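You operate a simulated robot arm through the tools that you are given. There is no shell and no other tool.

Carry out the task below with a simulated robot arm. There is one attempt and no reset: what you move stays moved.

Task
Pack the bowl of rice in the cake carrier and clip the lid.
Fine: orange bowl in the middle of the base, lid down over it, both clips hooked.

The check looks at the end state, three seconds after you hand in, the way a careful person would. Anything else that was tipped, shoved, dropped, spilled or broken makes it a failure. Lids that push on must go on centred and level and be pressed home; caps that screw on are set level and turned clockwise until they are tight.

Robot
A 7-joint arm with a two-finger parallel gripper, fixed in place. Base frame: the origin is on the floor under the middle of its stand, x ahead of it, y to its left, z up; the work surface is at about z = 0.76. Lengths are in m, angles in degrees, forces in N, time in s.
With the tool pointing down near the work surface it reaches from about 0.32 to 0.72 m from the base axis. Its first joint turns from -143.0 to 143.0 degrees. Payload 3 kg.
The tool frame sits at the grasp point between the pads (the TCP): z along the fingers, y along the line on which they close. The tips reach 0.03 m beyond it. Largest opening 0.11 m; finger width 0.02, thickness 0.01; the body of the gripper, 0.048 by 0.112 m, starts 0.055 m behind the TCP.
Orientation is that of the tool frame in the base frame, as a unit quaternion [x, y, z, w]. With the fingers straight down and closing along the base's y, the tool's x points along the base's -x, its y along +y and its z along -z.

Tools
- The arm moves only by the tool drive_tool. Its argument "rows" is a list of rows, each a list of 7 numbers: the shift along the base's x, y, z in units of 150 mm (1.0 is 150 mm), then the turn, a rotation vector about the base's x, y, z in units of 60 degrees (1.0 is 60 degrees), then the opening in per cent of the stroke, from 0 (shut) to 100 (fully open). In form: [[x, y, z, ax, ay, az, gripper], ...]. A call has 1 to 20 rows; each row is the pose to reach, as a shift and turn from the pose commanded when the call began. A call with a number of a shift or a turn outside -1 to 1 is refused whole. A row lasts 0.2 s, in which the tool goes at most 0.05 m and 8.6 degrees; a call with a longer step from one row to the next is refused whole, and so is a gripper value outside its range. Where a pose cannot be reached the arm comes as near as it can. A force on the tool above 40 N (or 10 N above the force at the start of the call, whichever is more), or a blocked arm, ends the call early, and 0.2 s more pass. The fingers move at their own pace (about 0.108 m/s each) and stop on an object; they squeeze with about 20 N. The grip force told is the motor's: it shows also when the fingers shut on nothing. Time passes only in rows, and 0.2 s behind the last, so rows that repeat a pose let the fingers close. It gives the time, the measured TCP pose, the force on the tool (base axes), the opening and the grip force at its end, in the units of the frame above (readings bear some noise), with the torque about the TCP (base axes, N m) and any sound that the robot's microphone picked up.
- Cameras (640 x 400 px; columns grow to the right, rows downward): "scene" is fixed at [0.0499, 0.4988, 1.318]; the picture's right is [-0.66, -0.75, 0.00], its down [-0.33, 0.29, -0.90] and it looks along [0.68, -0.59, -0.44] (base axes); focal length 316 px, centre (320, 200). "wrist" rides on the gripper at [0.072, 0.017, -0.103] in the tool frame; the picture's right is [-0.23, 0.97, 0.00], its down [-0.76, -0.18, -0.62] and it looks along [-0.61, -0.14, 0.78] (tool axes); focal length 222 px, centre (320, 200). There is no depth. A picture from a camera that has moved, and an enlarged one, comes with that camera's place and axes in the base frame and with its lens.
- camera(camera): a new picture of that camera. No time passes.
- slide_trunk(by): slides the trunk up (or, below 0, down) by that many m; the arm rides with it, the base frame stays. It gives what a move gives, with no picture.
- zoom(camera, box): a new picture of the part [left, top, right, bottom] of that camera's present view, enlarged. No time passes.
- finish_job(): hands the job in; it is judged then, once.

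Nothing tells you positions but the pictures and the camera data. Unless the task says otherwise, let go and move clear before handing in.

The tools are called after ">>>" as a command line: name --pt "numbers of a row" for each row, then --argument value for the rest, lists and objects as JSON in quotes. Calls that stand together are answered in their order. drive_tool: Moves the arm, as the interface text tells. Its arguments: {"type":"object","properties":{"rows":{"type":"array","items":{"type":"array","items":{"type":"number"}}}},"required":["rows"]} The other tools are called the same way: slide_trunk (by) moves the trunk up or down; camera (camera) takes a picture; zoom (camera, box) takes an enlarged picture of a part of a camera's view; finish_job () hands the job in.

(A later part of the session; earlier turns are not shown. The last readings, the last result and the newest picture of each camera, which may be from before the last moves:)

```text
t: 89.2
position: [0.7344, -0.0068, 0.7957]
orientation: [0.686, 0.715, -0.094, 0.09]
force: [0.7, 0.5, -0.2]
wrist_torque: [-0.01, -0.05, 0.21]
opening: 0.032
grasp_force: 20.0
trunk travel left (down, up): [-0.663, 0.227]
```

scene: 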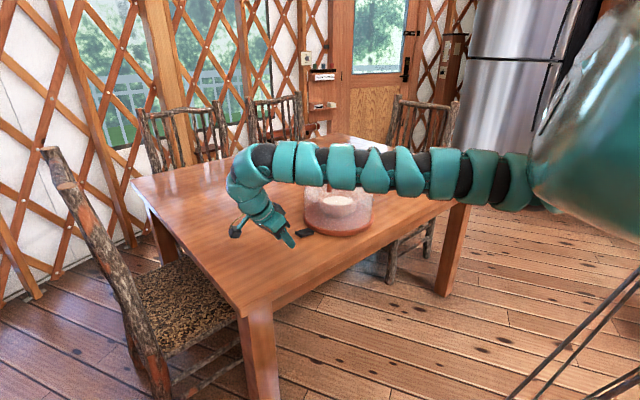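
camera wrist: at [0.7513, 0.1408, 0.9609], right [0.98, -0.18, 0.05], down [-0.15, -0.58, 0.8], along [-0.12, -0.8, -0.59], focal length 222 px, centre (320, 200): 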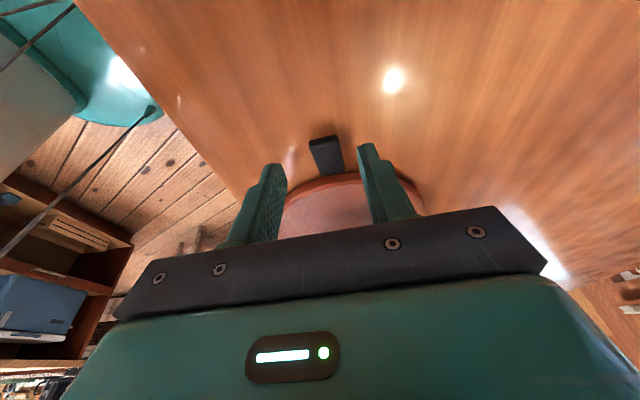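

27.85% gives a light pinch of about 1.5 N. I'll go back to that and try a small swing.

>>> drive_tool --pt "0 0 0 0 0 0 28.4" --pt "0 0 0 0 0 0 27.9" --pt "0 0 0 0 0 0 27.85" --pt "0 0 0 0 0 0 27.85"

>>> drive_tool --pt "0 0 0.02 0 0 0 27.85" --pt "0 -0.003 0.045 0 0 0 27.85" --pt "0 -0.006 0.07 0 0 0 27.85" --pt "0 -0.006 0.07 0 0 0 27.85"

>>> zoom --camera "wrist" --box '[220, 70, 420, 230]'

>>> zoom --camera "scene" --box '[280, 180, 350, 245]'

```text
t: 90.2
position: [0.7346, -0.0062, 0.7969]
orientation: [0.685, 0.717, -0.094, 0.09]
force: [1.2, -0.4, -0.7]
wrist_torque: [0.07, -0.04, 0.2]
opening: 0.0319
grasp_force: 20.0
trunk travel left (down, up): [-0.663, 0.227]
```

```text
t: 91.2
position: [0.735, -0.0074, 0.8073]
orientation: [0.685, 0.717, -0.095, 0.091]
force: [-0.7, -0.8, 0.3]
wrist_torque: [-0.04, 0.03, 0.17]
opening: 0.0324
grasp_force: 20.0
trunk travel left (down, up): [-0.663, 0.227]
```

```text
2.50 times, centred on (320, 150) of wrist
camera zoom: at [0.7496, 0.0888, 0.889], right [0.98, -0.18, 0.05], down [-0.14, -0.58, 0.8], along [-0.12, -0.79, -0.6], focal length 555 px, centre (320, 325)
```

zoom: 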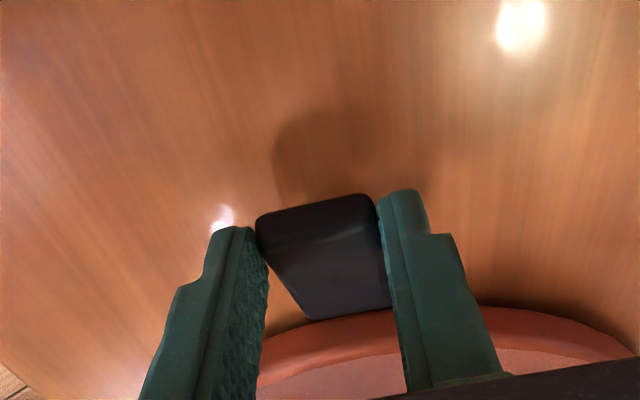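

```text
6.15 times, centred on (315, 212) of scene
camera zoom: at [0.0499, 0.4988, 1.318], right [-0.66, -0.75, 0.0], down [-0.33, 0.29, -0.9], along [0.68, -0.59, -0.44], focal length 1947 px, centre (351, 123)
```

zoom: 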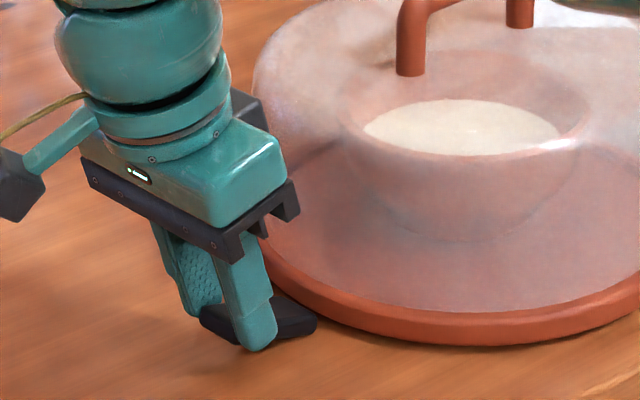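

This time the pads slid up the clip and the base stayed put, so the hinge has some resistance. I'll reopen, go back down, grip firmly, and rotate the tool about the hinge line in a small test.

>>> drive_tool --pt "0 0 0 0 0 0 34" --pt "0 0 0 0 0 0 36" --pt "0 0.003 -0.035 0 0 0 36" --pt "0 0.003 -0.07 0 0 0 36" --pt "0 0.003 -0.07 0 0 0 25" --pt "0 0.003 -0.07 0 0 0 10" --pt "0 0.003 -0.07 0 0 0 0"

>>> drive_tool --pt "0 -0.012 0.035 0.083 0 0 0" --pt "0 -0.03 0.066 0.167 0 0 0" --pt "0 -0.03 0.066 0.167 0 0 0"

>>> zoom --camera "wrist" --box '[220, 70, 420, 230]'

>>> zoom --camera "scene" --box '[280, 180, 350, 245]'

```text
t: 92.8
position: [0.7357, -0.0071, 0.7963]
orientation: [0.686, 0.716, -0.095, 0.09]
force: [-1.3, -1.1, 0.8]
wrist_torque: [0.1, -0.14, 0.22]
opening: 0.0318
grasp_force: 19.5
trunk travel left (down, up): [-0.663, 0.227]
```

```text
t: 93.6
position: [0.7358, -0.0139, 0.8065]
orientation: [0.691, 0.722, -0.03, 0.03]
force: [0.8, -1.1, -0.4]
wrist_torque: [0.24, -0.06, 0.16]
opening: 0.0316
grasp_force: 19.9
trunk travel left (down, up): [-0.663, 0.227]
```

```text
2.50 times, centred on (320, 150) of wrist
camera zoom: at [0.7504, 0.0682, 0.903], right [0.98, -0.18, 0.02], down [-0.14, -0.71, 0.69], along [-0.12, -0.68, -0.73], focal length 555 px, centre (320, 325)
```

zoom: 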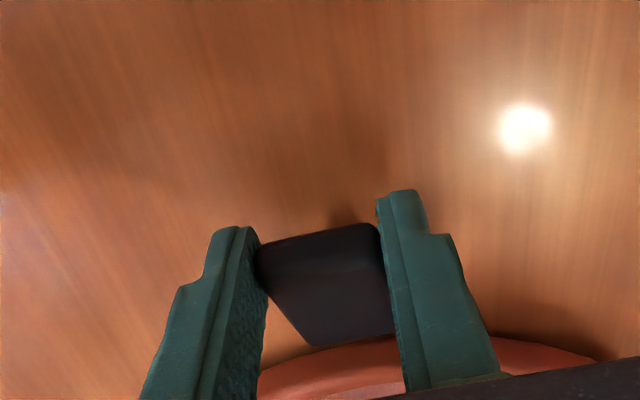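

```text
6.15 times, centred on (315, 212) of scene
camera zoom: at [0.0499, 0.4988, 1.318], right [-0.66, -0.75, 0.0], down [-0.33, 0.29, -0.9], along [0.68, -0.59, -0.44], focal length 1947 px, centre (351, 123)
```

zoom: 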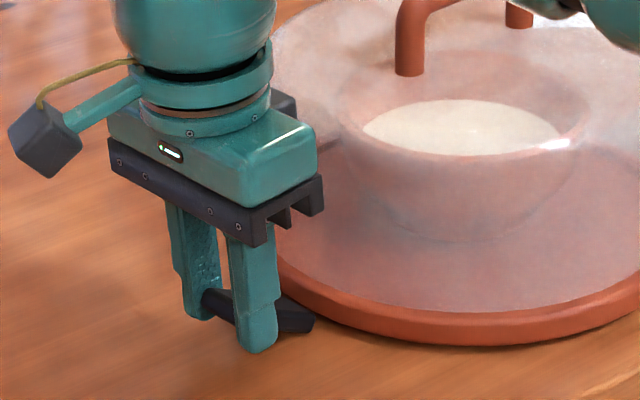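

The clip is now swinging with the tool. The hinge resists with about 0.24 N·m and the base stays still. I'll continue to about 30°.

>>> drive_tool --pt "0 -0.019 0.032 0.083 0 0 0" --pt "0 -0.041 0.061 0.167 0 0 0" --pt "0 -0.041 0.061 0.167 0 0 0"

>>> drive_tool --pt "0 -0.024 0.027 0.083 0 0 0" --pt "0 -0.051 0.052 0.167 0 0 0" --pt "0 -0.051 0.052 0.167 0 0 0"

>>> zoom --camera "scene" --box '[280, 170, 370, 245]'

>>> zoom --camera "wrist" --box '[220, 70, 420, 230]'

```text
t: 94.4
position: [0.7357, -0.0166, 0.8156]
orientation: [0.691, 0.722, 0.032, -0.031]
force: [0.7, -0.2, -0.2]
wrist_torque: [0.17, -0.01, 0.32]
opening: 0.0314
grasp_force: 19.8
trunk travel left (down, up): [-0.663, 0.227]
```

```text
t: 95.2
position: [0.7359, -0.0274, 0.8213]
orientation: [0.686, 0.716, 0.095, -0.091]
force: [-0.4, -0.6, 0.1]
wrist_torque: [0.16, 0.13, 0.12]
opening: 0.0313
grasp_force: 20.0
trunk travel left (down, up): [-0.663, 0.227]
```

```text
5.33 times, centred on (325, 208) of scene
camera zoom: at [0.0499, 0.4988, 1.318], right [-0.66, -0.75, 0.0], down [-0.33, 0.29, -0.9], along [0.68, -0.59, -0.44], focal length 1687 px, centre (293, 160)
```

zoom: 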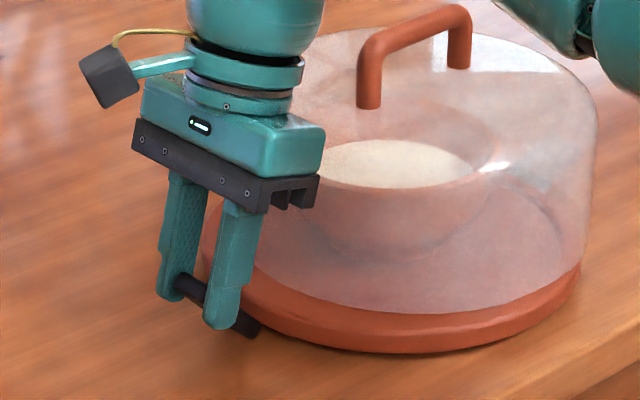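

```text
2.50 times, centred on (320, 150) of wrist
camera zoom: at [0.7502, 0.0169, 0.942], right [0.98, -0.18, -0.05], down [-0.14, -0.9, 0.4], along [-0.12, -0.39, -0.91], focal length 555 px, centre (320, 325)
```

zoom: 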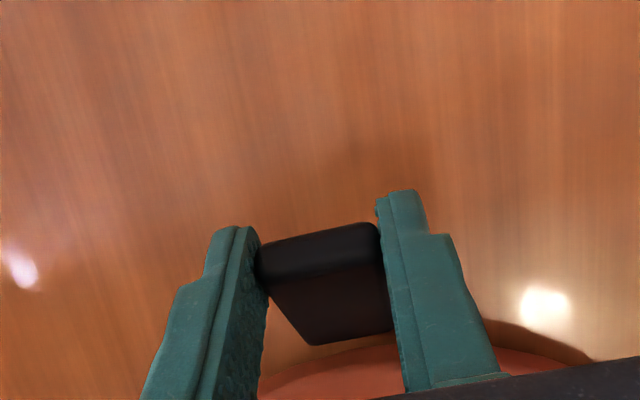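

The clip is at about 30° and the base hasn't moved. I'll open to see if the clip stays put, rotate the tool back 30°, and re-grip.

>>> drive_tool --pt "0 0 0 0 0 0 34" --pt "0 0 0 0 0 0 38" --pt "0 0.019 0 -0.125 0 0 38" --pt "0 0.038 0 -0.25 0 0 38" --pt "0 0.056 0 -0.375 0 0 38" --pt "0 0.075 0 -0.5 0 0 38" --pt "0 0.075 0 -0.5 0 0 38"

>>> zoom --camera "scene" --box '[280, 170, 370, 245]'

>>> zoom --camera "wrist" --box '[220, 70, 420, 230]'

```text
t: 96.8
position: [0.7364, -0.0151, 0.8231]
orientation: [0.685, 0.717, -0.095, 0.09]
force: [0.6, 0.6, -0.9]
wrist_torque: [0.02, 0.0, 0.02]
opening: 0.0418
grasp_force: 0.1
trunk travel left (down, up): [-0.663, 0.227]
```

```text
5.33 times, centred on (325, 208) of scene
camera zoom: at [0.0499, 0.4988, 1.318], right [-0.66, -0.75, 0.0], down [-0.33, 0.29, -0.9], along [0.68, -0.59, -0.44], focal length 1687 px, centre (293, 160)
```

zoom: 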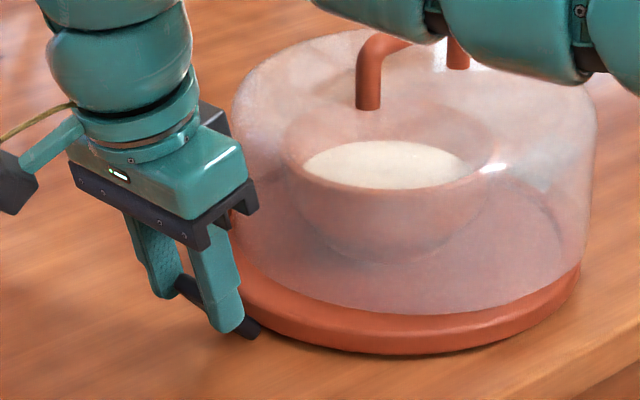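

```text
2.50 times, centred on (320, 150) of wrist
camera zoom: at [0.7502, 0.0811, 0.9046], right [0.98, -0.18, 0.05], down [-0.14, -0.58, 0.8], along [-0.12, -0.79, -0.6], focal length 555 px, centre (320, 325)
```

zoom: 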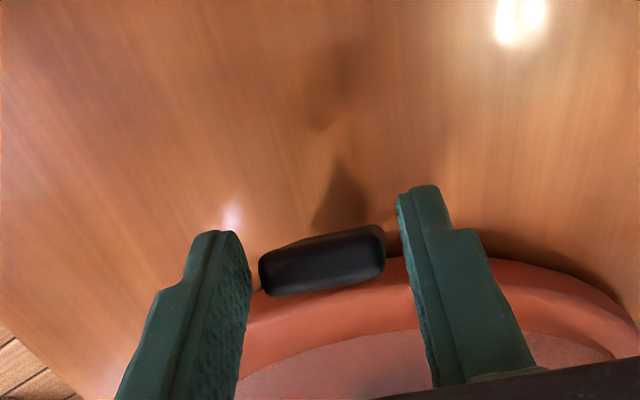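

The hinge friction holds the clip at 30°, so I can ratchet it. I'm gripping again and swinging another 30°.

>>> drive_tool --pt "0 0 0 0 0 0 25" --pt "0 0 0 0 0 0 10" --pt "0 0 0 0 0 0 0" --pt "0 -0.029 0.028 0.083 0 0 0" --pt "0 -0.061 0.053 0.167 0 0 0" --pt "0 -0.093 0.076 0.25 0 0 0" --pt "0 -0.093 0.076 0.25 0 0 0"

>>> drive_tool --pt "0 -0.036 0.019 0.083 0 0 0" --pt "0 -0.073 0.035 0.167 0 0 0" --pt "0 -0.111 0.049 0.25 0 0 0" --pt "0 -0.111 0.049 0.25 0 0 0"

>>> zoom --camera "scene" --box '[280, 170, 370, 245]'

>>> zoom --camera "wrist" --box '[220, 70, 420, 230]'

```text
t: 98.4
position: [0.7358, -0.0292, 0.8334]
orientation: [0.692, 0.722, 0.001, 0.0]
force: [0.2, -2.9, 0.8]
wrist_torque: [0.07, 0.01, 0.06]
opening: 0.0316
grasp_force: 19.6
trunk travel left (down, up): [-0.663, 0.227]
```

```text
t: 99.4
position: [0.7354, -0.0449, 0.8422]
orientation: [0.686, 0.716, 0.095, -0.092]
force: [0.2, -0.2, -0.5]
wrist_torque: [0.05, 0.24, 0.08]
opening: 0.0313
grasp_force: 20.1
trunk travel left (down, up): [-0.663, 0.227]
```

```text
5.33 times, centred on (325, 208) of scene
camera zoom: at [0.0499, 0.4988, 1.318], right [-0.66, -0.75, 0.0], down [-0.33, 0.29, -0.9], along [0.68, -0.59, -0.44], focal length 1687 px, centre (293, 160)
```

zoom: 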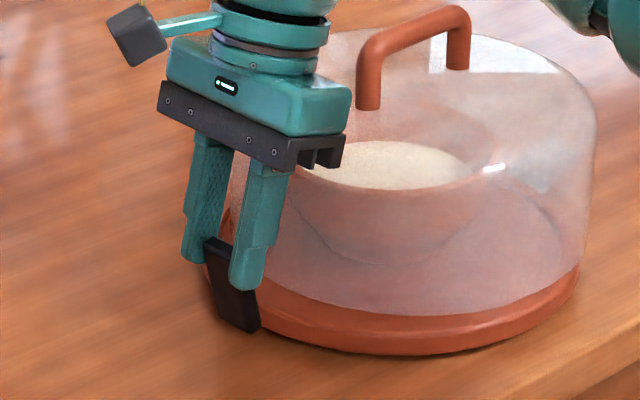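

```text
2.50 times, centred on (320, 150) of wrist
camera zoom: at [0.7493, -0.002, 0.9614], right [0.98, -0.18, -0.05], down [-0.14, -0.9, 0.4], along [-0.12, -0.39, -0.91], focal length 555 px, centre (320, 325)
```

zoom: 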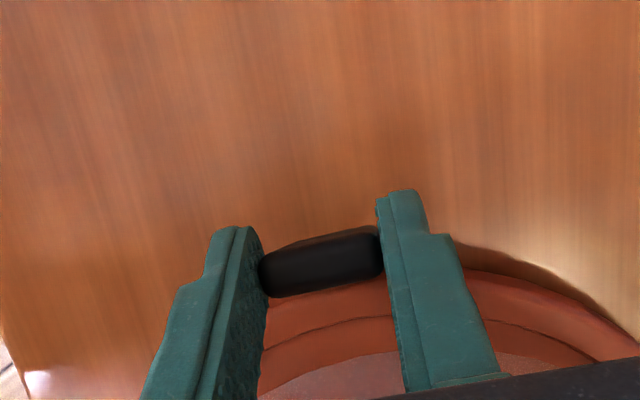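

The clip is at about 60°. I'm ratcheting again: opening, rotating the tool back and re-gripping.

>>> drive_tool --pt "0 0 0 0 0 0 34" --pt "0 0 0 0 0 0 38" --pt "0 0.019 0 -0.125 0 0 38" --pt "0 0.038 0 -0.25 0 0 38" --pt "0 0.056 0 -0.375 0 0 38" --pt "0 0.075 0 -0.5 0 0 38" --pt "0 0.075 0 -0.5 0 0 38"

>>> zoom --camera "scene" --box '[280, 170, 370, 245]'

>>> zoom --camera "wrist" --box '[220, 70, 420, 230]'

```text
t: 101.0
position: [0.7347, -0.0329, 0.8427]
orientation: [0.686, 0.716, -0.094, 0.09]
force: [-0.3, 0.0, 0.9]
wrist_torque: [0.01, 0.01, -0.02]
opening: 0.0419
grasp_force: 0.1
trunk travel left (down, up): [-0.663, 0.227]
```

```text
5.33 times, centred on (325, 208) of scene
camera zoom: at [0.0499, 0.4988, 1.318], right [-0.66, -0.75, 0.0], down [-0.33, 0.29, -0.9], along [0.68, -0.59, -0.44], focal length 1687 px, centre (293, 160)
```

zoom: 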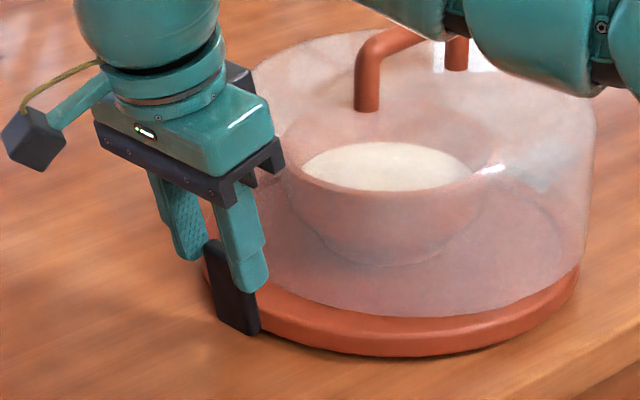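

```text
2.50 times, centred on (320, 150) of wrist
camera zoom: at [0.7502, 0.0622, 0.9242], right [0.98, -0.18, 0.05], down [-0.15, -0.58, 0.8], along [-0.11, -0.79, -0.6], focal length 555 px, centre (320, 325)
```

zoom: 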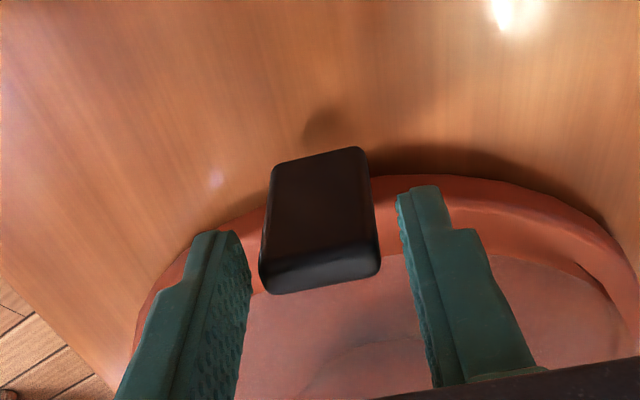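

The clip is nearly upright now. I'll re-grip slightly further in and rotate the rest of the way while watching for contact with the lid.

>>> drive_tool --pt "0 -0.02 0 0 0 0 38" --pt "0 -0.033 0 0 0 0 36" --pt "0 -0.033 0 0 0 0 22" --pt "0 -0.033 0 0 0 0 8" --pt "0 -0.033 0 0 0 0 0" --pt "0 -0.033 0 0 0 0 0"

>>> zoom --camera "wrist" --box '[220, 70, 420, 230]'

>>> zoom --camera "scene" --box '[290, 180, 350, 235]'

```text
t: 102.4
position: [0.7351, -0.0399, 0.8416]
orientation: [0.685, 0.716, -0.094, 0.09]
force: [-0.7, 1.7, 0.6]
wrist_torque: [0.1, -0.22, 0.18]
opening: 0.0314
grasp_force: 19.6
trunk travel left (down, up): [-0.663, 0.227]
```

```text
2.50 times, centred on (320, 150) of wrist
camera zoom: at [0.75, 0.0573, 0.9236], right [0.98, -0.18, 0.05], down [-0.14, -0.58, 0.8], along [-0.11, -0.79, -0.6], focal length 555 px, centre (320, 325)
```

zoom: 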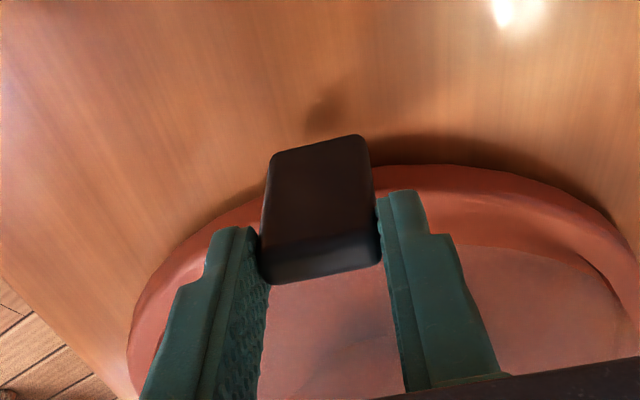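

```text
7.27 times, centred on (320, 208) of scene
camera zoom: at [0.0499, 0.4988, 1.318], right [-0.66, -0.75, 0.0], down [-0.33, 0.29, -0.9], along [0.68, -0.59, -0.44], focal length 2301 px, centre (320, 146)
```

zoom: 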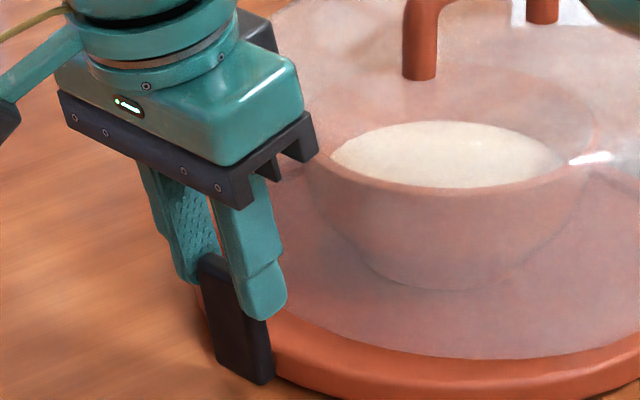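

I have a good grip near the clip's top. I'm rotating inward in 5° steps.

>>> drive_tool --pt "0 -0.04 0.013 0.083 0 0 0" --pt "0 -0.081 0.024 0.167 0 0 0" --pt "0 -0.081 0.024 0.167 0 0 0"

>>> zoom --camera "wrist" --box '[220, 70, 420, 230]'

>>> zoom --camera "scene" --box '[290, 180, 350, 235]'

```text
t: 103.2
position: [0.7353, -0.0516, 0.8438]
orientation: [0.691, 0.721, -0.032, 0.029]
force: [1.4, -1.2, -1.0]
wrist_torque: [-0.03, -0.09, 0.02]
opening: 0.0315
grasp_force: 19.8
trunk travel left (down, up): [-0.663, 0.227]
```

```text
2.50 times, centred on (320, 150) of wrist
camera zoom: at [0.7512, 0.0287, 0.9421], right [0.98, -0.19, 0.01], down [-0.14, -0.71, 0.69], along [-0.12, -0.68, -0.73], focal length 555 px, centre (320, 325)
```

zoom: 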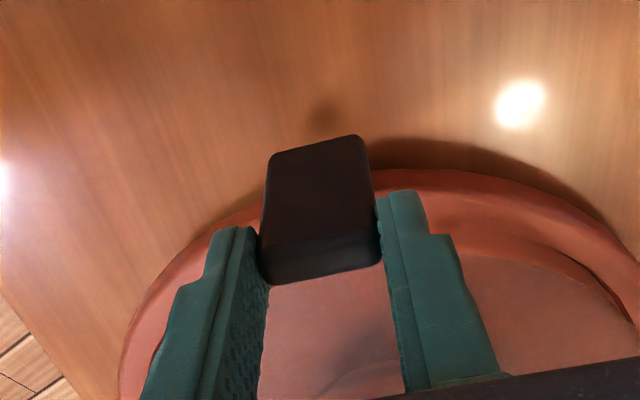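

```text
7.27 times, centred on (320, 208) of scene
camera zoom: at [0.0499, 0.4988, 1.318], right [-0.66, -0.75, 0.0], down [-0.33, 0.29, -0.9], along [0.68, -0.59, -0.44], focal length 2301 px, centre (320, 146)
```

zoom: 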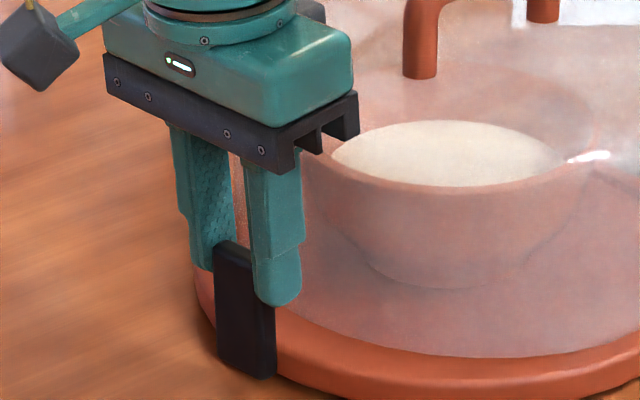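

I'm continuing another 10°.

>>> drive_tool --pt "0 -0.041 0.006 0.083 0 0 0" --pt "0 -0.083 0.009 0.167 0 0 0" --pt "0 -0.083 0.009 0.167 0 0 0"

>>> zoom --camera "wrist" --box '[220, 70, 420, 230]'

>>> zoom --camera "scene" --box '[290, 180, 350, 235]'

```text
t: 104.0
position: [0.7363, -0.0631, 0.8465]
orientation: [0.691, 0.722, 0.033, -0.032]
force: [0.7, 4.0, 0.1]
wrist_torque: [-0.35, 0.1, 0.12]
opening: 0.0315
grasp_force: 19.6
trunk travel left (down, up): [-0.663, 0.227]
```

```text
2.50 times, centred on (320, 150) of wrist
camera zoom: at [0.7506, -0.0004, 0.9569], right [0.98, -0.18, -0.02], down [-0.14, -0.82, 0.55], along [-0.12, -0.54, -0.83], focal length 555 px, centre (320, 325)
```

zoom: 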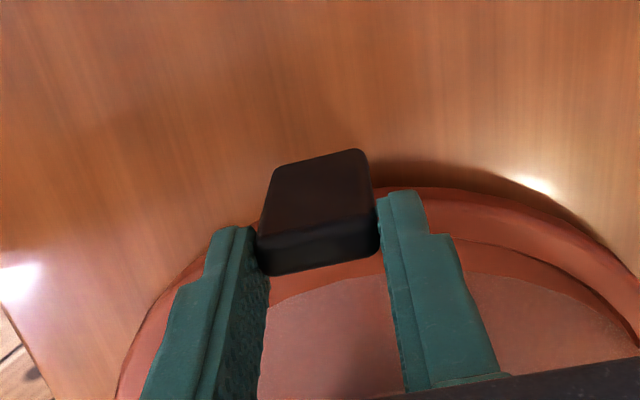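

```text
7.27 times, centred on (320, 208) of scene
camera zoom: at [0.0499, 0.4988, 1.318], right [-0.66, -0.75, 0.0], down [-0.33, 0.29, -0.9], along [0.68, -0.59, -0.44], focal length 2301 px, centre (320, 146)
```

zoom: 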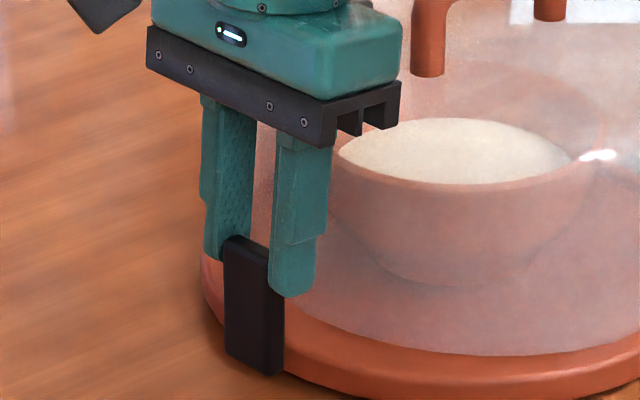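

Some resistance has appeared: 4 N in y and −0.35 N·m. I'll zoom in closely to see what the clip is touching.

>>> zoom --camera "scene" --box '[300, 200, 340, 238]'

>>> zoom --camera "scene" --box '[295, 160, 390, 245]'

>>> camera --camera "wrist"

```text
10.53 times, centred on (320, 219) of scene
camera zoom: at [0.0499, 0.4988, 1.318], right [-0.66, -0.75, 0.0], down [-0.33, 0.29, -0.9], along [0.68, -0.59, -0.44], focal length 3330 px, centre (320, 0)
```

zoom: 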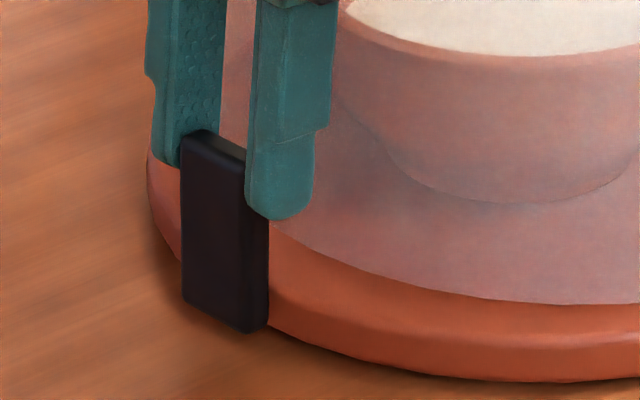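

```text
4.71 times, centred on (342, 202) of scene
camera zoom: at [0.0499, 0.4988, 1.318], right [-0.66, -0.75, 0.0], down [-0.33, 0.29, -0.9], along [0.68, -0.59, -0.44], focal length 1489 px, centre (214, 188)
```

zoom: 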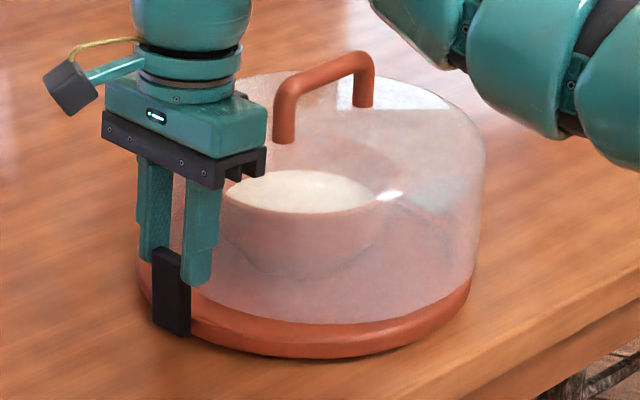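

```text
taken
camera wrist: at [0.7506, -0.0004, 0.9569], right [0.98, -0.18, -0.02], down [-0.14, -0.82, 0.55], along [-0.12, -0.54, -0.83], focal length 222 px, centre (320, 200)
```

wrist: 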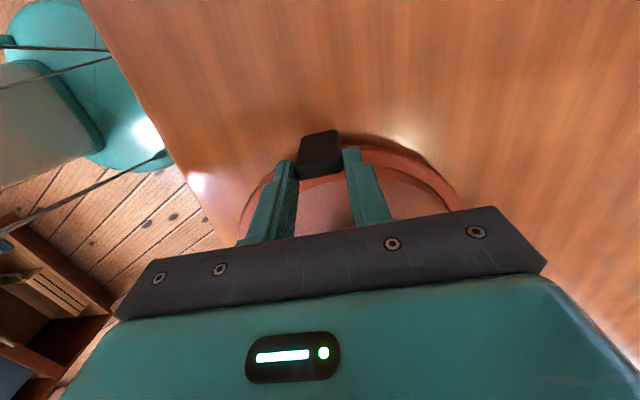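

Comparing with earlier views, the lid has shifted about 1.5 cm toward -y on the base; some part of the gripper must have nudged it during the swing. I'll release the clip, retreat upward and outward, and assess.

>>> drive_tool --pt "0 0 0 0 0 0 33" --pt "0 0 0 0 0 0 40" --pt "0 0.02 0.05 0 0 0 45" --pt "0 0.06 0.15 0 0 0 45" --pt "0 0.15 0.35 0 0 0 45" --pt "0 0.3 0.6 0 0 0 45" --pt "0 0.5 0.7 0 0 0 45"

>>> camera --camera "wrist"

>>> zoom --camera "scene" --box '[295, 160, 390, 245]'

>>> zoom --camera "scene" --box '[350, 180, 400, 225]'

```text
t: 105.6
position: [0.735, 0.0127, 0.9504]
orientation: [0.692, 0.721, 0.032, -0.031]
force: [-0.3, -0.5, -0.1]
wrist_torque: [0.01, 0.0, -0.02]
opening: 0.0493
grasp_force: 0.1
trunk travel left (down, up): [-0.663, 0.227]
```

```text
taken
camera wrist: at [0.7496, 0.0755, 1.0608], right [0.98, -0.19, -0.02], down [-0.15, -0.82, 0.55], along [-0.12, -0.54, -0.83], focal length 222 px, centre (320, 200)
```

wrist: 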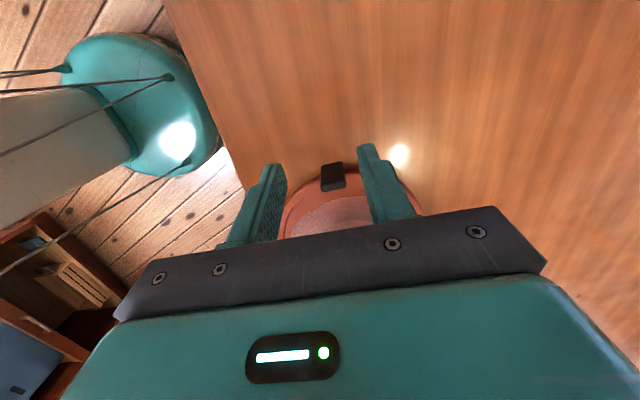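

```text
4.71 times, centred on (342, 202) of scene
camera zoom: at [0.0499, 0.4988, 1.318], right [-0.66, -0.75, 0.0], down [-0.33, 0.29, -0.9], along [0.68, -0.59, -0.44], focal length 1489 px, centre (214, 188)
```

zoom: 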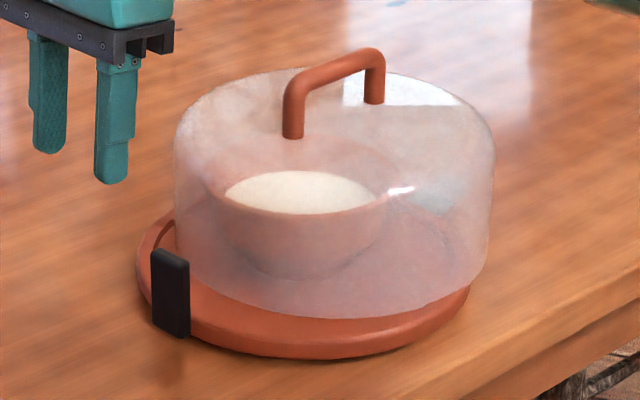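

```text
8.89 times, centred on (375, 202) of scene
camera zoom: at [0.0499, 0.4988, 1.318], right [-0.66, -0.75, 0.0], down [-0.33, 0.29, -0.9], along [0.68, -0.59, -0.44], focal length 2812 px, centre (-169, 178)
```

zoom: 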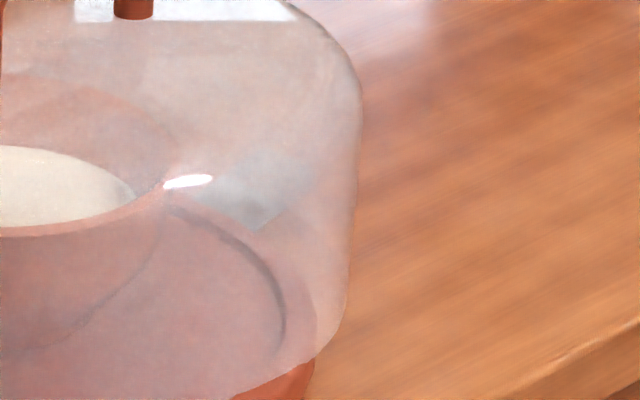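

The lid slid about 2 cm toward -y, most likely because the block on the back of the gripper touched the handle. The bowl is fine and the black clip is standing upright. I'll re-grip the lid by its handle and re-centre it, raising the trunk and restoring the yaw first.

>>> slide_trunk --by 0.1

>>> drive_tool --pt "0 0 0 -0.083 0 0 45" --pt "0 0 0 -0.083 0 0.0 45"

>>> drive_tool --pt "0 -0.1 0 0 0 0.13 60" --pt "0 -0.2 0 0 0 0.26 80" --pt "0 -0.3 0 0 0 0.39 100" --pt "0 -0.4 0 0 0 0.52 100" --pt "0 -0.5 0 0 0 0.65 100" --pt "0 -0.6 0 0 0 0.78 100" --pt "0 -0.7 0 0 0 0.9 100" --pt "0 -0.8 0 0 0 1.0 100"

>>> drive_tool --pt "0 0 0 0 0 0.13 100" --pt "0 0 0 0 0 0.26 100" --pt "0 0 0 0 0 0.39 100" --pt "0 0 0 0 0 0.5 100" --pt "0 0 0 0 0 0.5 100"

>>> camera --camera "wrist"

>>> zoom --camera "scene" --box '[290, 100, 410, 245]'

```text
t: 106.9
position: [0.7345, 0.013, 1.0507]
orientation: [0.691, 0.721, 0.032, -0.031]
force: [0.1, 0.3, -0.6]
wrist_torque: [-0.02, 0.01, 0.02]
opening: 0.0494
grasp_force: 0.0
trunk travel left (down, up): [-0.763, 0.127]
```

```text
t: 107.5
position: [0.7355, 0.0128, 1.0514]
orientation: [0.693, 0.721, 0.001, 0.0]
force: [0.5, 0.1, -0.2]
wrist_torque: [-0.01, -0.01, 0.01]
opening: 0.0497
grasp_force: 0.1
trunk travel left (down, up): [-0.763, 0.127]
```

```text
t: 109.3
position: [0.7341, -0.1068, 1.0518]
orientation: [0.236, 0.972, 0.001, -0.001]
force: [-0.1, 0.7, -0.2]
wrist_torque: [0.0, 0.01, -0.02]
opening: 0.11
grasp_force: 0.0
trunk travel left (down, up): [-0.763, 0.127]
```

```text
t: 110.5
position: [0.7354, -0.1066, 1.0519]
orientation: [-0.021, 1.0, 0.0, -0.002]
force: [-0.2, 1.3, -0.2]
wrist_torque: [-0.02, 0.0, -0.02]
opening: 0.1098
grasp_force: 0.1
trunk travel left (down, up): [-0.763, 0.127]
```

```text
taken
camera wrist: at [0.6629, -0.0944, 1.1559], right [0.18, 0.98, 0.0], down [0.77, -0.14, 0.62], along [0.61, -0.11, -0.78], focal length 222 px, centre (320, 200)
```

wrist: 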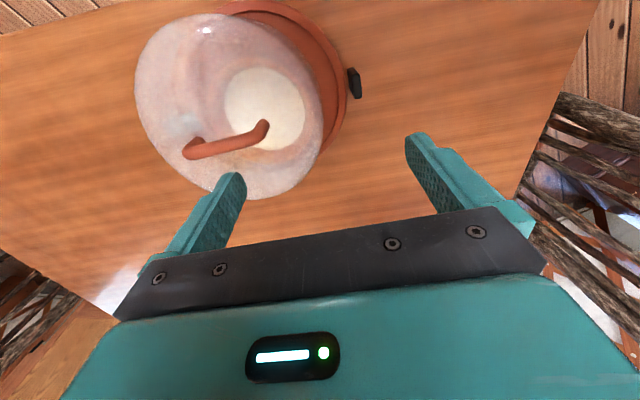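

```text
2.76 times, centred on (350, 172) of scene
camera zoom: at [0.0499, 0.4988, 1.318], right [-0.66, -0.75, 0.0], down [-0.33, 0.29, -0.9], along [0.68, -0.59, -0.44], focal length 873 px, centre (237, 276)
```

zoom: 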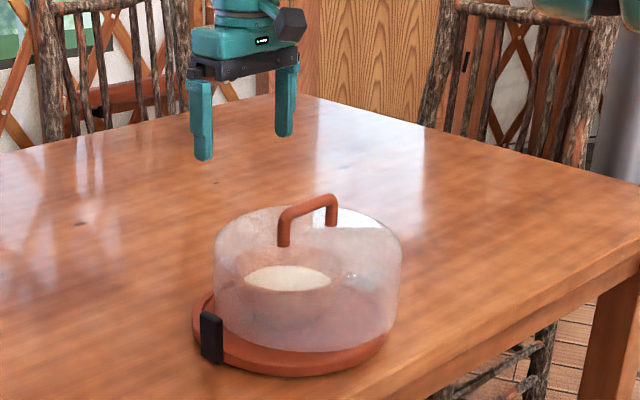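

From here I can see the lid offset clearly. I'll zoom in to measure the lid and base positions.

>>> zoom --camera "wrist" --box '[110, 0, 390, 210]'

>>> zoom --camera "scene" --box '[305, 160, 395, 240]'

```text
1.90 times, centred on (250, 105) of wrist
camera zoom: at [0.6629, -0.0944, 1.1559], right [0.18, 0.98, 0.0], down [0.77, -0.14, 0.62], along [0.61, -0.11, -0.78], focal length 423 px, centre (453, 381)
```

zoom: 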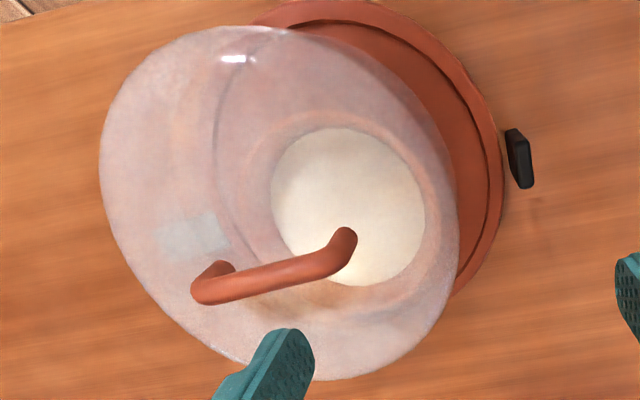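

```text
5.00 times, centred on (350, 200) of scene
camera zoom: at [0.0499, 0.4988, 1.318], right [-0.66, -0.75, 0.0], down [-0.33, 0.29, -0.9], along [0.68, -0.59, -0.44], focal length 1582 px, centre (170, 200)
```

zoom: 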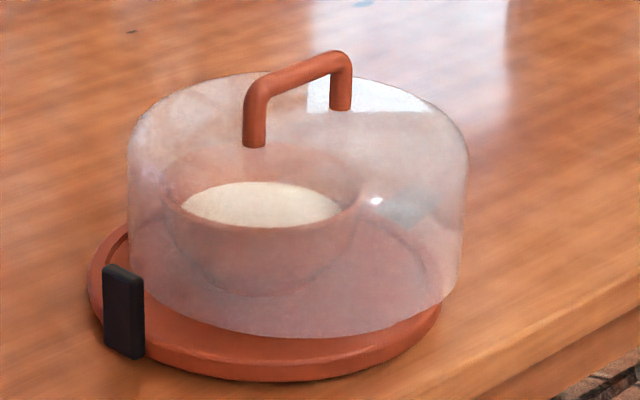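

The lid centre is now at about (0.749, -0.227), a shift of about 3.4 cm, while the base is still at y≈-0.192. I'm positioning for the handle grip with the 25° outward tilt, as before.

>>> drive_tool --pt "-0.04 -0.2 0 0.004 -0.1 0 100" --pt "-0.08 -0.45 -0.05 0.009 -0.21 0 100" --pt "-0.14 -0.65 -0.15 0.013 -0.32 0 100" --pt "-0.2 -0.802 -0.25 0.0175 -0.4166 0 100" --pt "-0.2 -0.802 -0.283 0.0175 -0.4166 0 100" --pt "-0.2 -0.802 -0.283 0.0175 -0.4166 0 100"

>>> camera --camera "wrist"

>>> zoom --camera "wrist" --box '[220, 0, 440, 160]'

```text
t: 111.9
position: [0.7037, -0.228, 1.0086]
orientation: [-0.021, 0.976, 0.005, 0.216]
force: [-0.2, 0.1, -0.6]
wrist_torque: [0.0, 0.0, 0.04]
opening: 0.1102
grasp_force: 0.1
trunk travel left (down, up): [-0.763, 0.127]
```

```text
taken
camera wrist: at [0.5949, -0.2164, 1.0732], right [0.16, 0.98, 0.1], down [0.44, -0.16, 0.89], along [0.89, -0.1, -0.45], focal length 222 px, centre (320, 200)
```

wrist: 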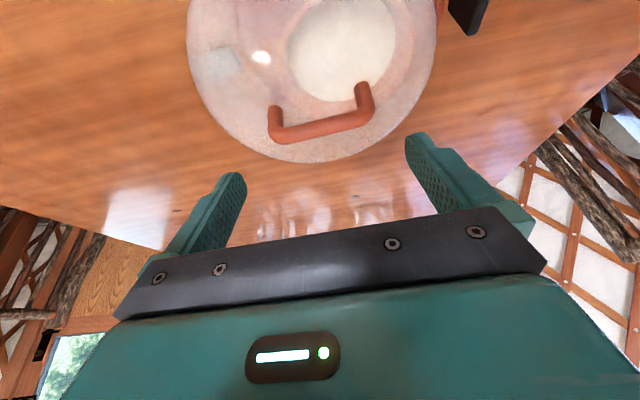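

```text
2.50 times, centred on (330, 80) of wrist
camera zoom: at [0.5949, -0.2164, 1.0732], right [0.16, 0.98, 0.1], down [0.44, -0.16, 0.89], along [0.89, -0.1, -0.45], focal length 555 px, centre (295, 500)
```

zoom: 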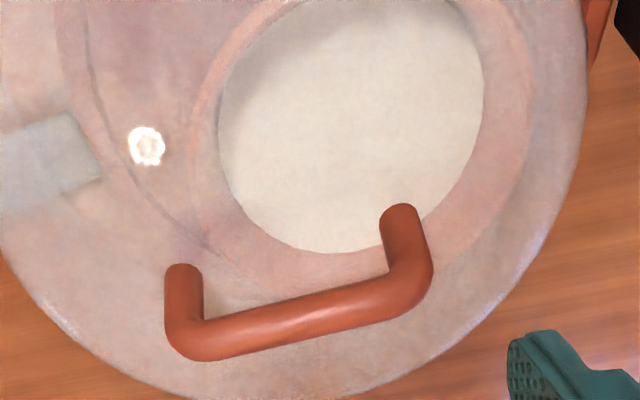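

The view matches the earlier grip pose closely. I'm descending halfway with a 2 mm y trim.

>>> drive_tool --pt "0.05 0.014 -0.1 0 0 0 100" --pt "0.1 0.017 -0.2 0 0 0 100" --pt "0.141 0.02 -0.302 0 0 0 100" --pt "0.141 0.02 -0.302 0 0 0 100"

>>> zoom --camera "wrist" --box '[160, 40, 480, 240]'

```text
t: 112.9
position: [0.7246, -0.2241, 0.9643]
orientation: [-0.021, 0.976, 0.004, 0.215]
force: [0.7, -0.5, 1.0]
wrist_torque: [0.01, 0.01, 0.03]
opening: 0.1099
grasp_force: 0.1
trunk travel left (down, up): [-0.763, 0.127]
```

```text
2.00 times, centred on (320, 140) of wrist
camera zoom: at [0.6164, -0.2128, 1.028], right [0.16, 0.98, 0.1], down [0.44, -0.16, 0.89], along [0.88, -0.1, -0.45], focal length 444 px, centre (320, 320)
```

zoom: 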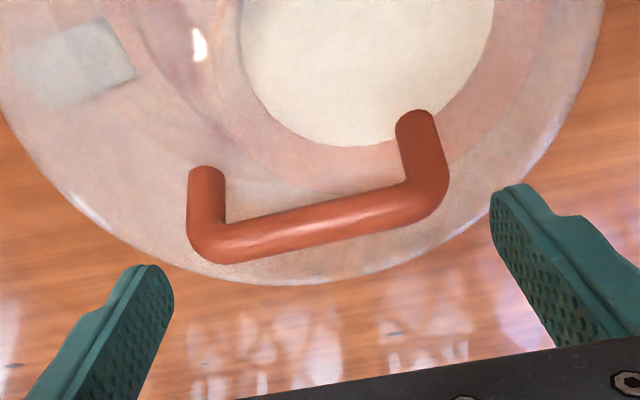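

The handle is about 2 mm to +y of centre, so I'll trim and descend most of the rest.

>>> drive_tool --pt "0.045 0.014 -0.1 0 0 0 100" --pt "0.08 0.015 -0.17 0 0 0 100" --pt "0.105 0.016 -0.225 0 0 0 100" --pt "0.105 0.016 -0.225 0 0 0 100"

>>> zoom --camera "wrist" --box '[160, 40, 480, 240]'

>>> zoom --camera "scene" --box '[310, 130, 400, 240]'

```text
t: 113.9
position: [0.7421, -0.2214, 0.9284]
orientation: [-0.022, 0.976, 0.005, 0.216]
force: [0.2, 0.3, 0.8]
wrist_torque: [-0.01, 0.03, 0.0]
opening: 0.11
grasp_force: 0.0
trunk travel left (down, up): [-0.763, 0.127]
```

```text
2.00 times, centred on (320, 140) of wrist
camera zoom: at [0.6325, -0.2104, 0.9926], right [0.16, 0.98, 0.1], down [0.44, -0.16, 0.89], along [0.88, -0.1, -0.45], focal length 444 px, centre (320, 320)
```

zoom: 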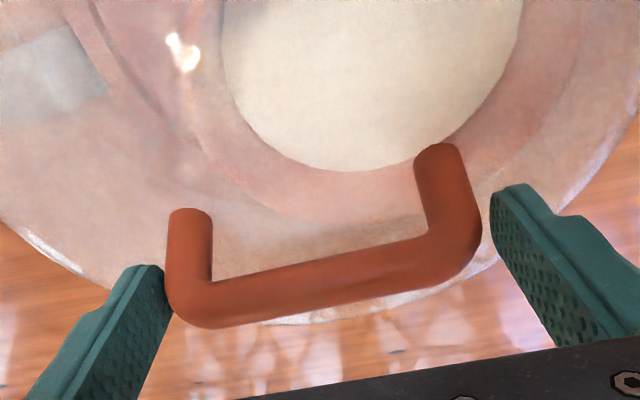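

```text
3.64 times, centred on (355, 185) of scene
camera zoom: at [0.0499, 0.4988, 1.318], right [-0.66, -0.75, 0.0], down [-0.33, 0.29, -0.9], along [0.68, -0.59, -0.44], focal length 1150 px, centre (193, 254)
```

zoom: 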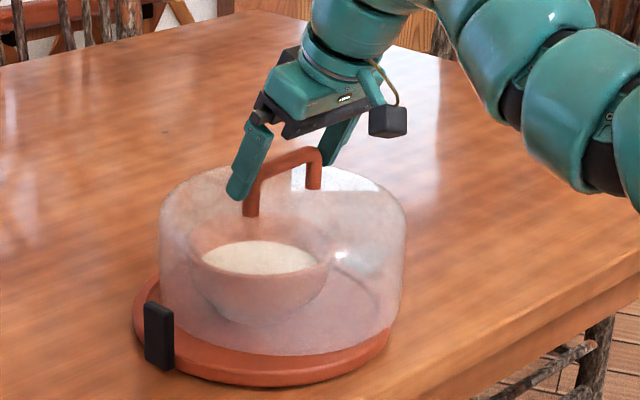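

This matches the earlier grip view. I'm making the same final trim and closing.

>>> drive_tool --pt "0.012 0.011 -0.024 0 0 0 100" --pt "0.023 0.011 -0.046 0 0 0 100" --pt "0.023 0.011 -0.046 0 0 0 100" --pt "0.023 0.011 -0.046 0 0 0 92" --pt "0.023 0.011 -0.046 0 0 0 80" --pt "0.023 0.011 -0.046 0 0 0 60" --pt "0.023 0.011 -0.046 0 0 0 60"

>>> zoom --camera "wrist" --box '[160, 40, 480, 240]'

>>> zoom --camera "scene" --box '[310, 150, 400, 240]'

```text
t: 115.5
position: [0.7453, -0.2205, 0.9229]
orientation: [-0.021, 0.976, 0.004, 0.216]
force: [-0.8, -0.4, 0.3]
wrist_torque: [-0.05, -0.03, 0.01]
opening: 0.1057
grasp_force: 19.7
trunk travel left (down, up): [-0.763, 0.127]
```

```text
2.00 times, centred on (320, 140) of wrist
camera zoom: at [0.6365, -0.2087, 0.9866], right [0.16, 0.98, 0.1], down [0.44, -0.16, 0.89], along [0.88, -0.1, -0.45], focal length 444 px, centre (320, 320)
```

zoom: 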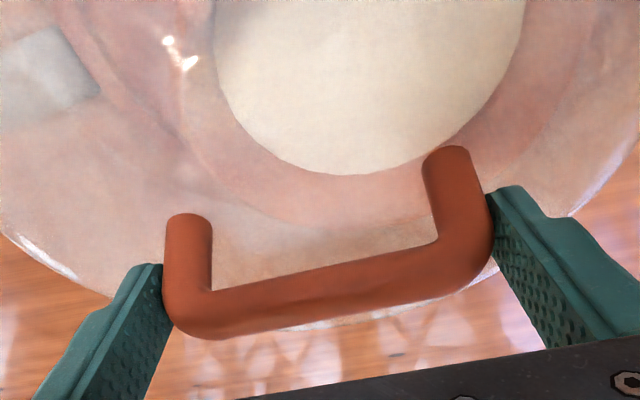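

```text
4.44 times, centred on (355, 195) of scene
camera zoom: at [0.0499, 0.4988, 1.318], right [-0.66, -0.75, 0.0], down [-0.33, 0.29, -0.9], along [0.68, -0.59, -0.44], focal length 1406 px, centre (164, 222)
```

zoom: 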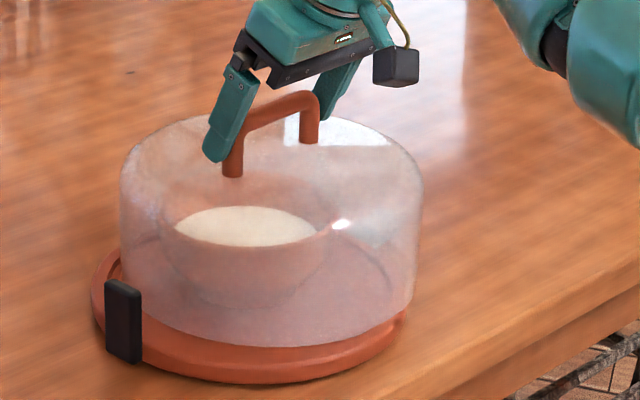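

The lid is gripped in the same relative pose as before. It needs to move by about (-3, +28) mm to be centred. I'll lift about 1 cm, shift and lower.

>>> drive_tool --pt "0 0 0.02 0 0 0 60" --pt "0 0 0.05 0 0 0 60" --pt "0 0 0.07 0 0 0 60" --pt "0 0 0.07 0 0 0 60"

>>> zoom --camera "scene" --box '[310, 150, 400, 240]'

```text
t: 116.5
position: [0.746, -0.221, 0.9338]
orientation: [-0.021, 0.976, 0.004, 0.215]
force: [-1.3, -0.6, -2.6]
wrist_torque: [-0.02, 0.0, 0.01]
opening: 0.1054
grasp_force: 20.1
trunk travel left (down, up): [-0.763, 0.127]
```

```text
4.44 times, centred on (355, 195) of scene
camera zoom: at [0.0499, 0.4988, 1.318], right [-0.66, -0.75, 0.0], down [-0.33, 0.29, -0.9], along [0.68, -0.59, -0.44], focal length 1406 px, centre (164, 222)
```

zoom: 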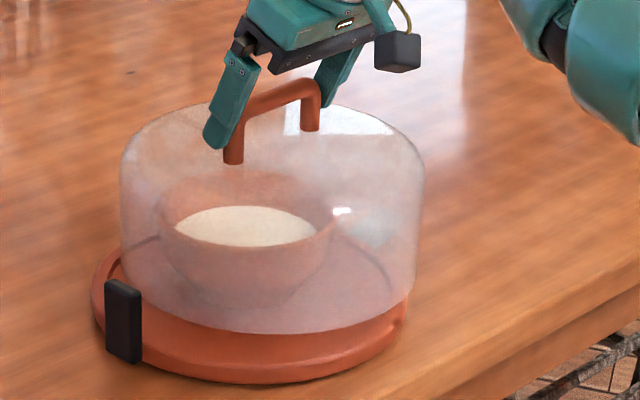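

The lid is lifted level. Now shifting it back over the base centre.

>>> drive_tool --pt "-0.005 0.05 0 0 0 0 60" --pt "-0.012 0.1 0 0 0 0 60" --pt "-0.018 0.15 0 0 0 0 60" --pt "-0.023 0.187 0 0 0 0 60" --pt "-0.023 0.187 0 0 0 0 60"

>>> zoom --camera "scene" --box '[300, 165, 380, 240]'

>>> zoom --camera "wrist" --box '[60, 0, 540, 200]'

```text
t: 117.7
position: [0.7423, -0.1921, 0.9335]
orientation: [-0.021, 0.976, 0.005, 0.216]
force: [-0.2, 0.4, -2.9]
wrist_torque: [-0.03, 0.01, -0.01]
opening: 0.1055
grasp_force: 20.2
trunk travel left (down, up): [-0.763, 0.127]
```

```text
5.33 times, centred on (340, 202) of scene
camera zoom: at [0.0499, 0.4988, 1.318], right [-0.66, -0.75, 0.0], down [-0.33, 0.29, -0.9], along [0.68, -0.59, -0.44], focal length 1687 px, centre (213, 187)
```

zoom: 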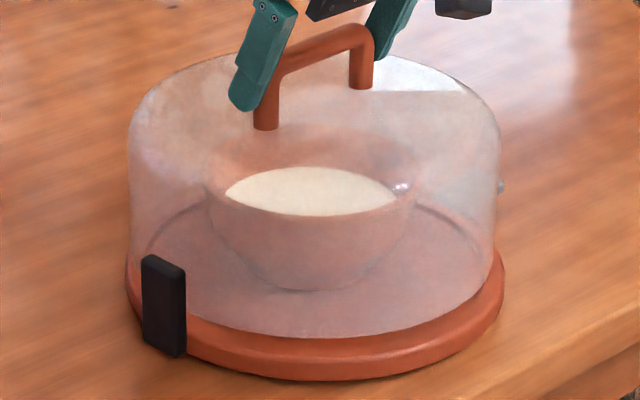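

```text
1.33 times, centred on (300, 100) of wrist
camera zoom: at [0.6335, -0.1809, 0.9978], right [0.16, 0.98, 0.1], down [0.44, -0.16, 0.89], along [0.88, -0.1, -0.45], focal length 296 px, centre (347, 333)
```

zoom: 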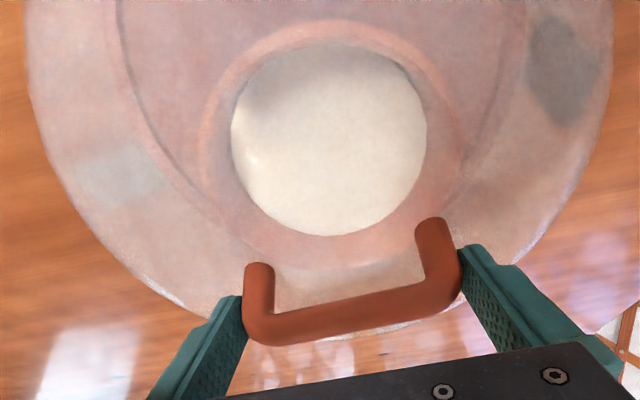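

The lid is back over the base, about 2 mm off. I'll trim that and lower to contact.

>>> drive_tool --pt "0 -0.012 -0.02 0 0 0 60" --pt "0 -0.012 -0.045 0 0 0 60" --pt "0 -0.012 -0.06 0 0 0 60" --pt "0 -0.012 -0.06 0 0 0 60"

>>> drive_tool --pt "0 0 -0.007 0 0 0 60" --pt "0 0 -0.014 0 0 0 60" --pt "0 0 -0.014 0 0 0 60"

>>> zoom --camera "scene" --box '[300, 165, 380, 240]'

>>> zoom --camera "scene" --box '[320, 205, 376, 240]'

```text
t: 118.7
position: [0.7418, -0.1945, 0.9253]
orientation: [-0.021, 0.976, 0.005, 0.215]
force: [0.2, -0.4, -2.3]
wrist_torque: [-0.03, 0.02, 0.01]
opening: 0.1058
grasp_force: 20.8
trunk travel left (down, up): [-0.763, 0.127]
```

```text
t: 119.5
position: [0.7423, -0.1941, 0.9232]
orientation: [-0.021, 0.976, 0.004, 0.217]
force: [0.5, 0.3, 1.1]
wrist_torque: [-0.33, 0.06, 0.05]
opening: 0.1054
grasp_force: 20.0
trunk travel left (down, up): [-0.763, 0.127]
```

```text
5.33 times, centred on (340, 202) of scene
camera zoom: at [0.0499, 0.4988, 1.318], right [-0.66, -0.75, 0.0], down [-0.33, 0.29, -0.9], along [0.68, -0.59, -0.44], focal length 1687 px, centre (213, 187)
```

zoom: 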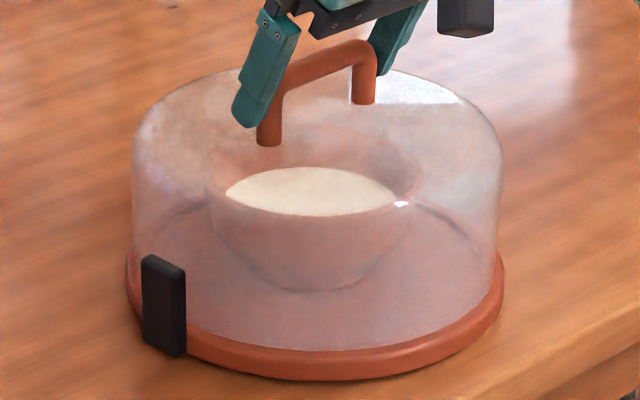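

```text
11.43 times, centred on (348, 222) of scene
camera zoom: at [0.0499, 0.4988, 1.318], right [-0.66, -0.75, 0.0], down [-0.33, 0.29, -0.9], along [0.68, -0.59, -0.44], focal length 3616 px, centre (0, -57)
```

zoom: 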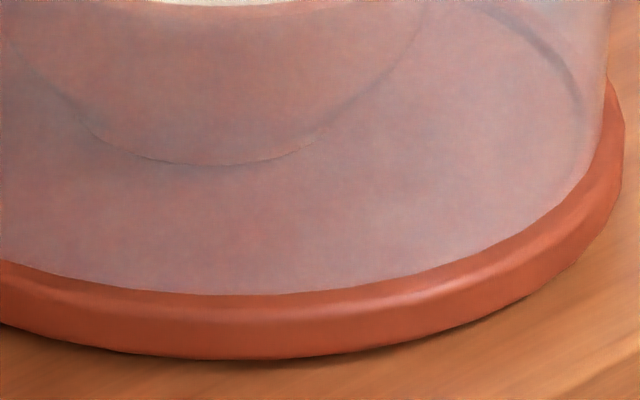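

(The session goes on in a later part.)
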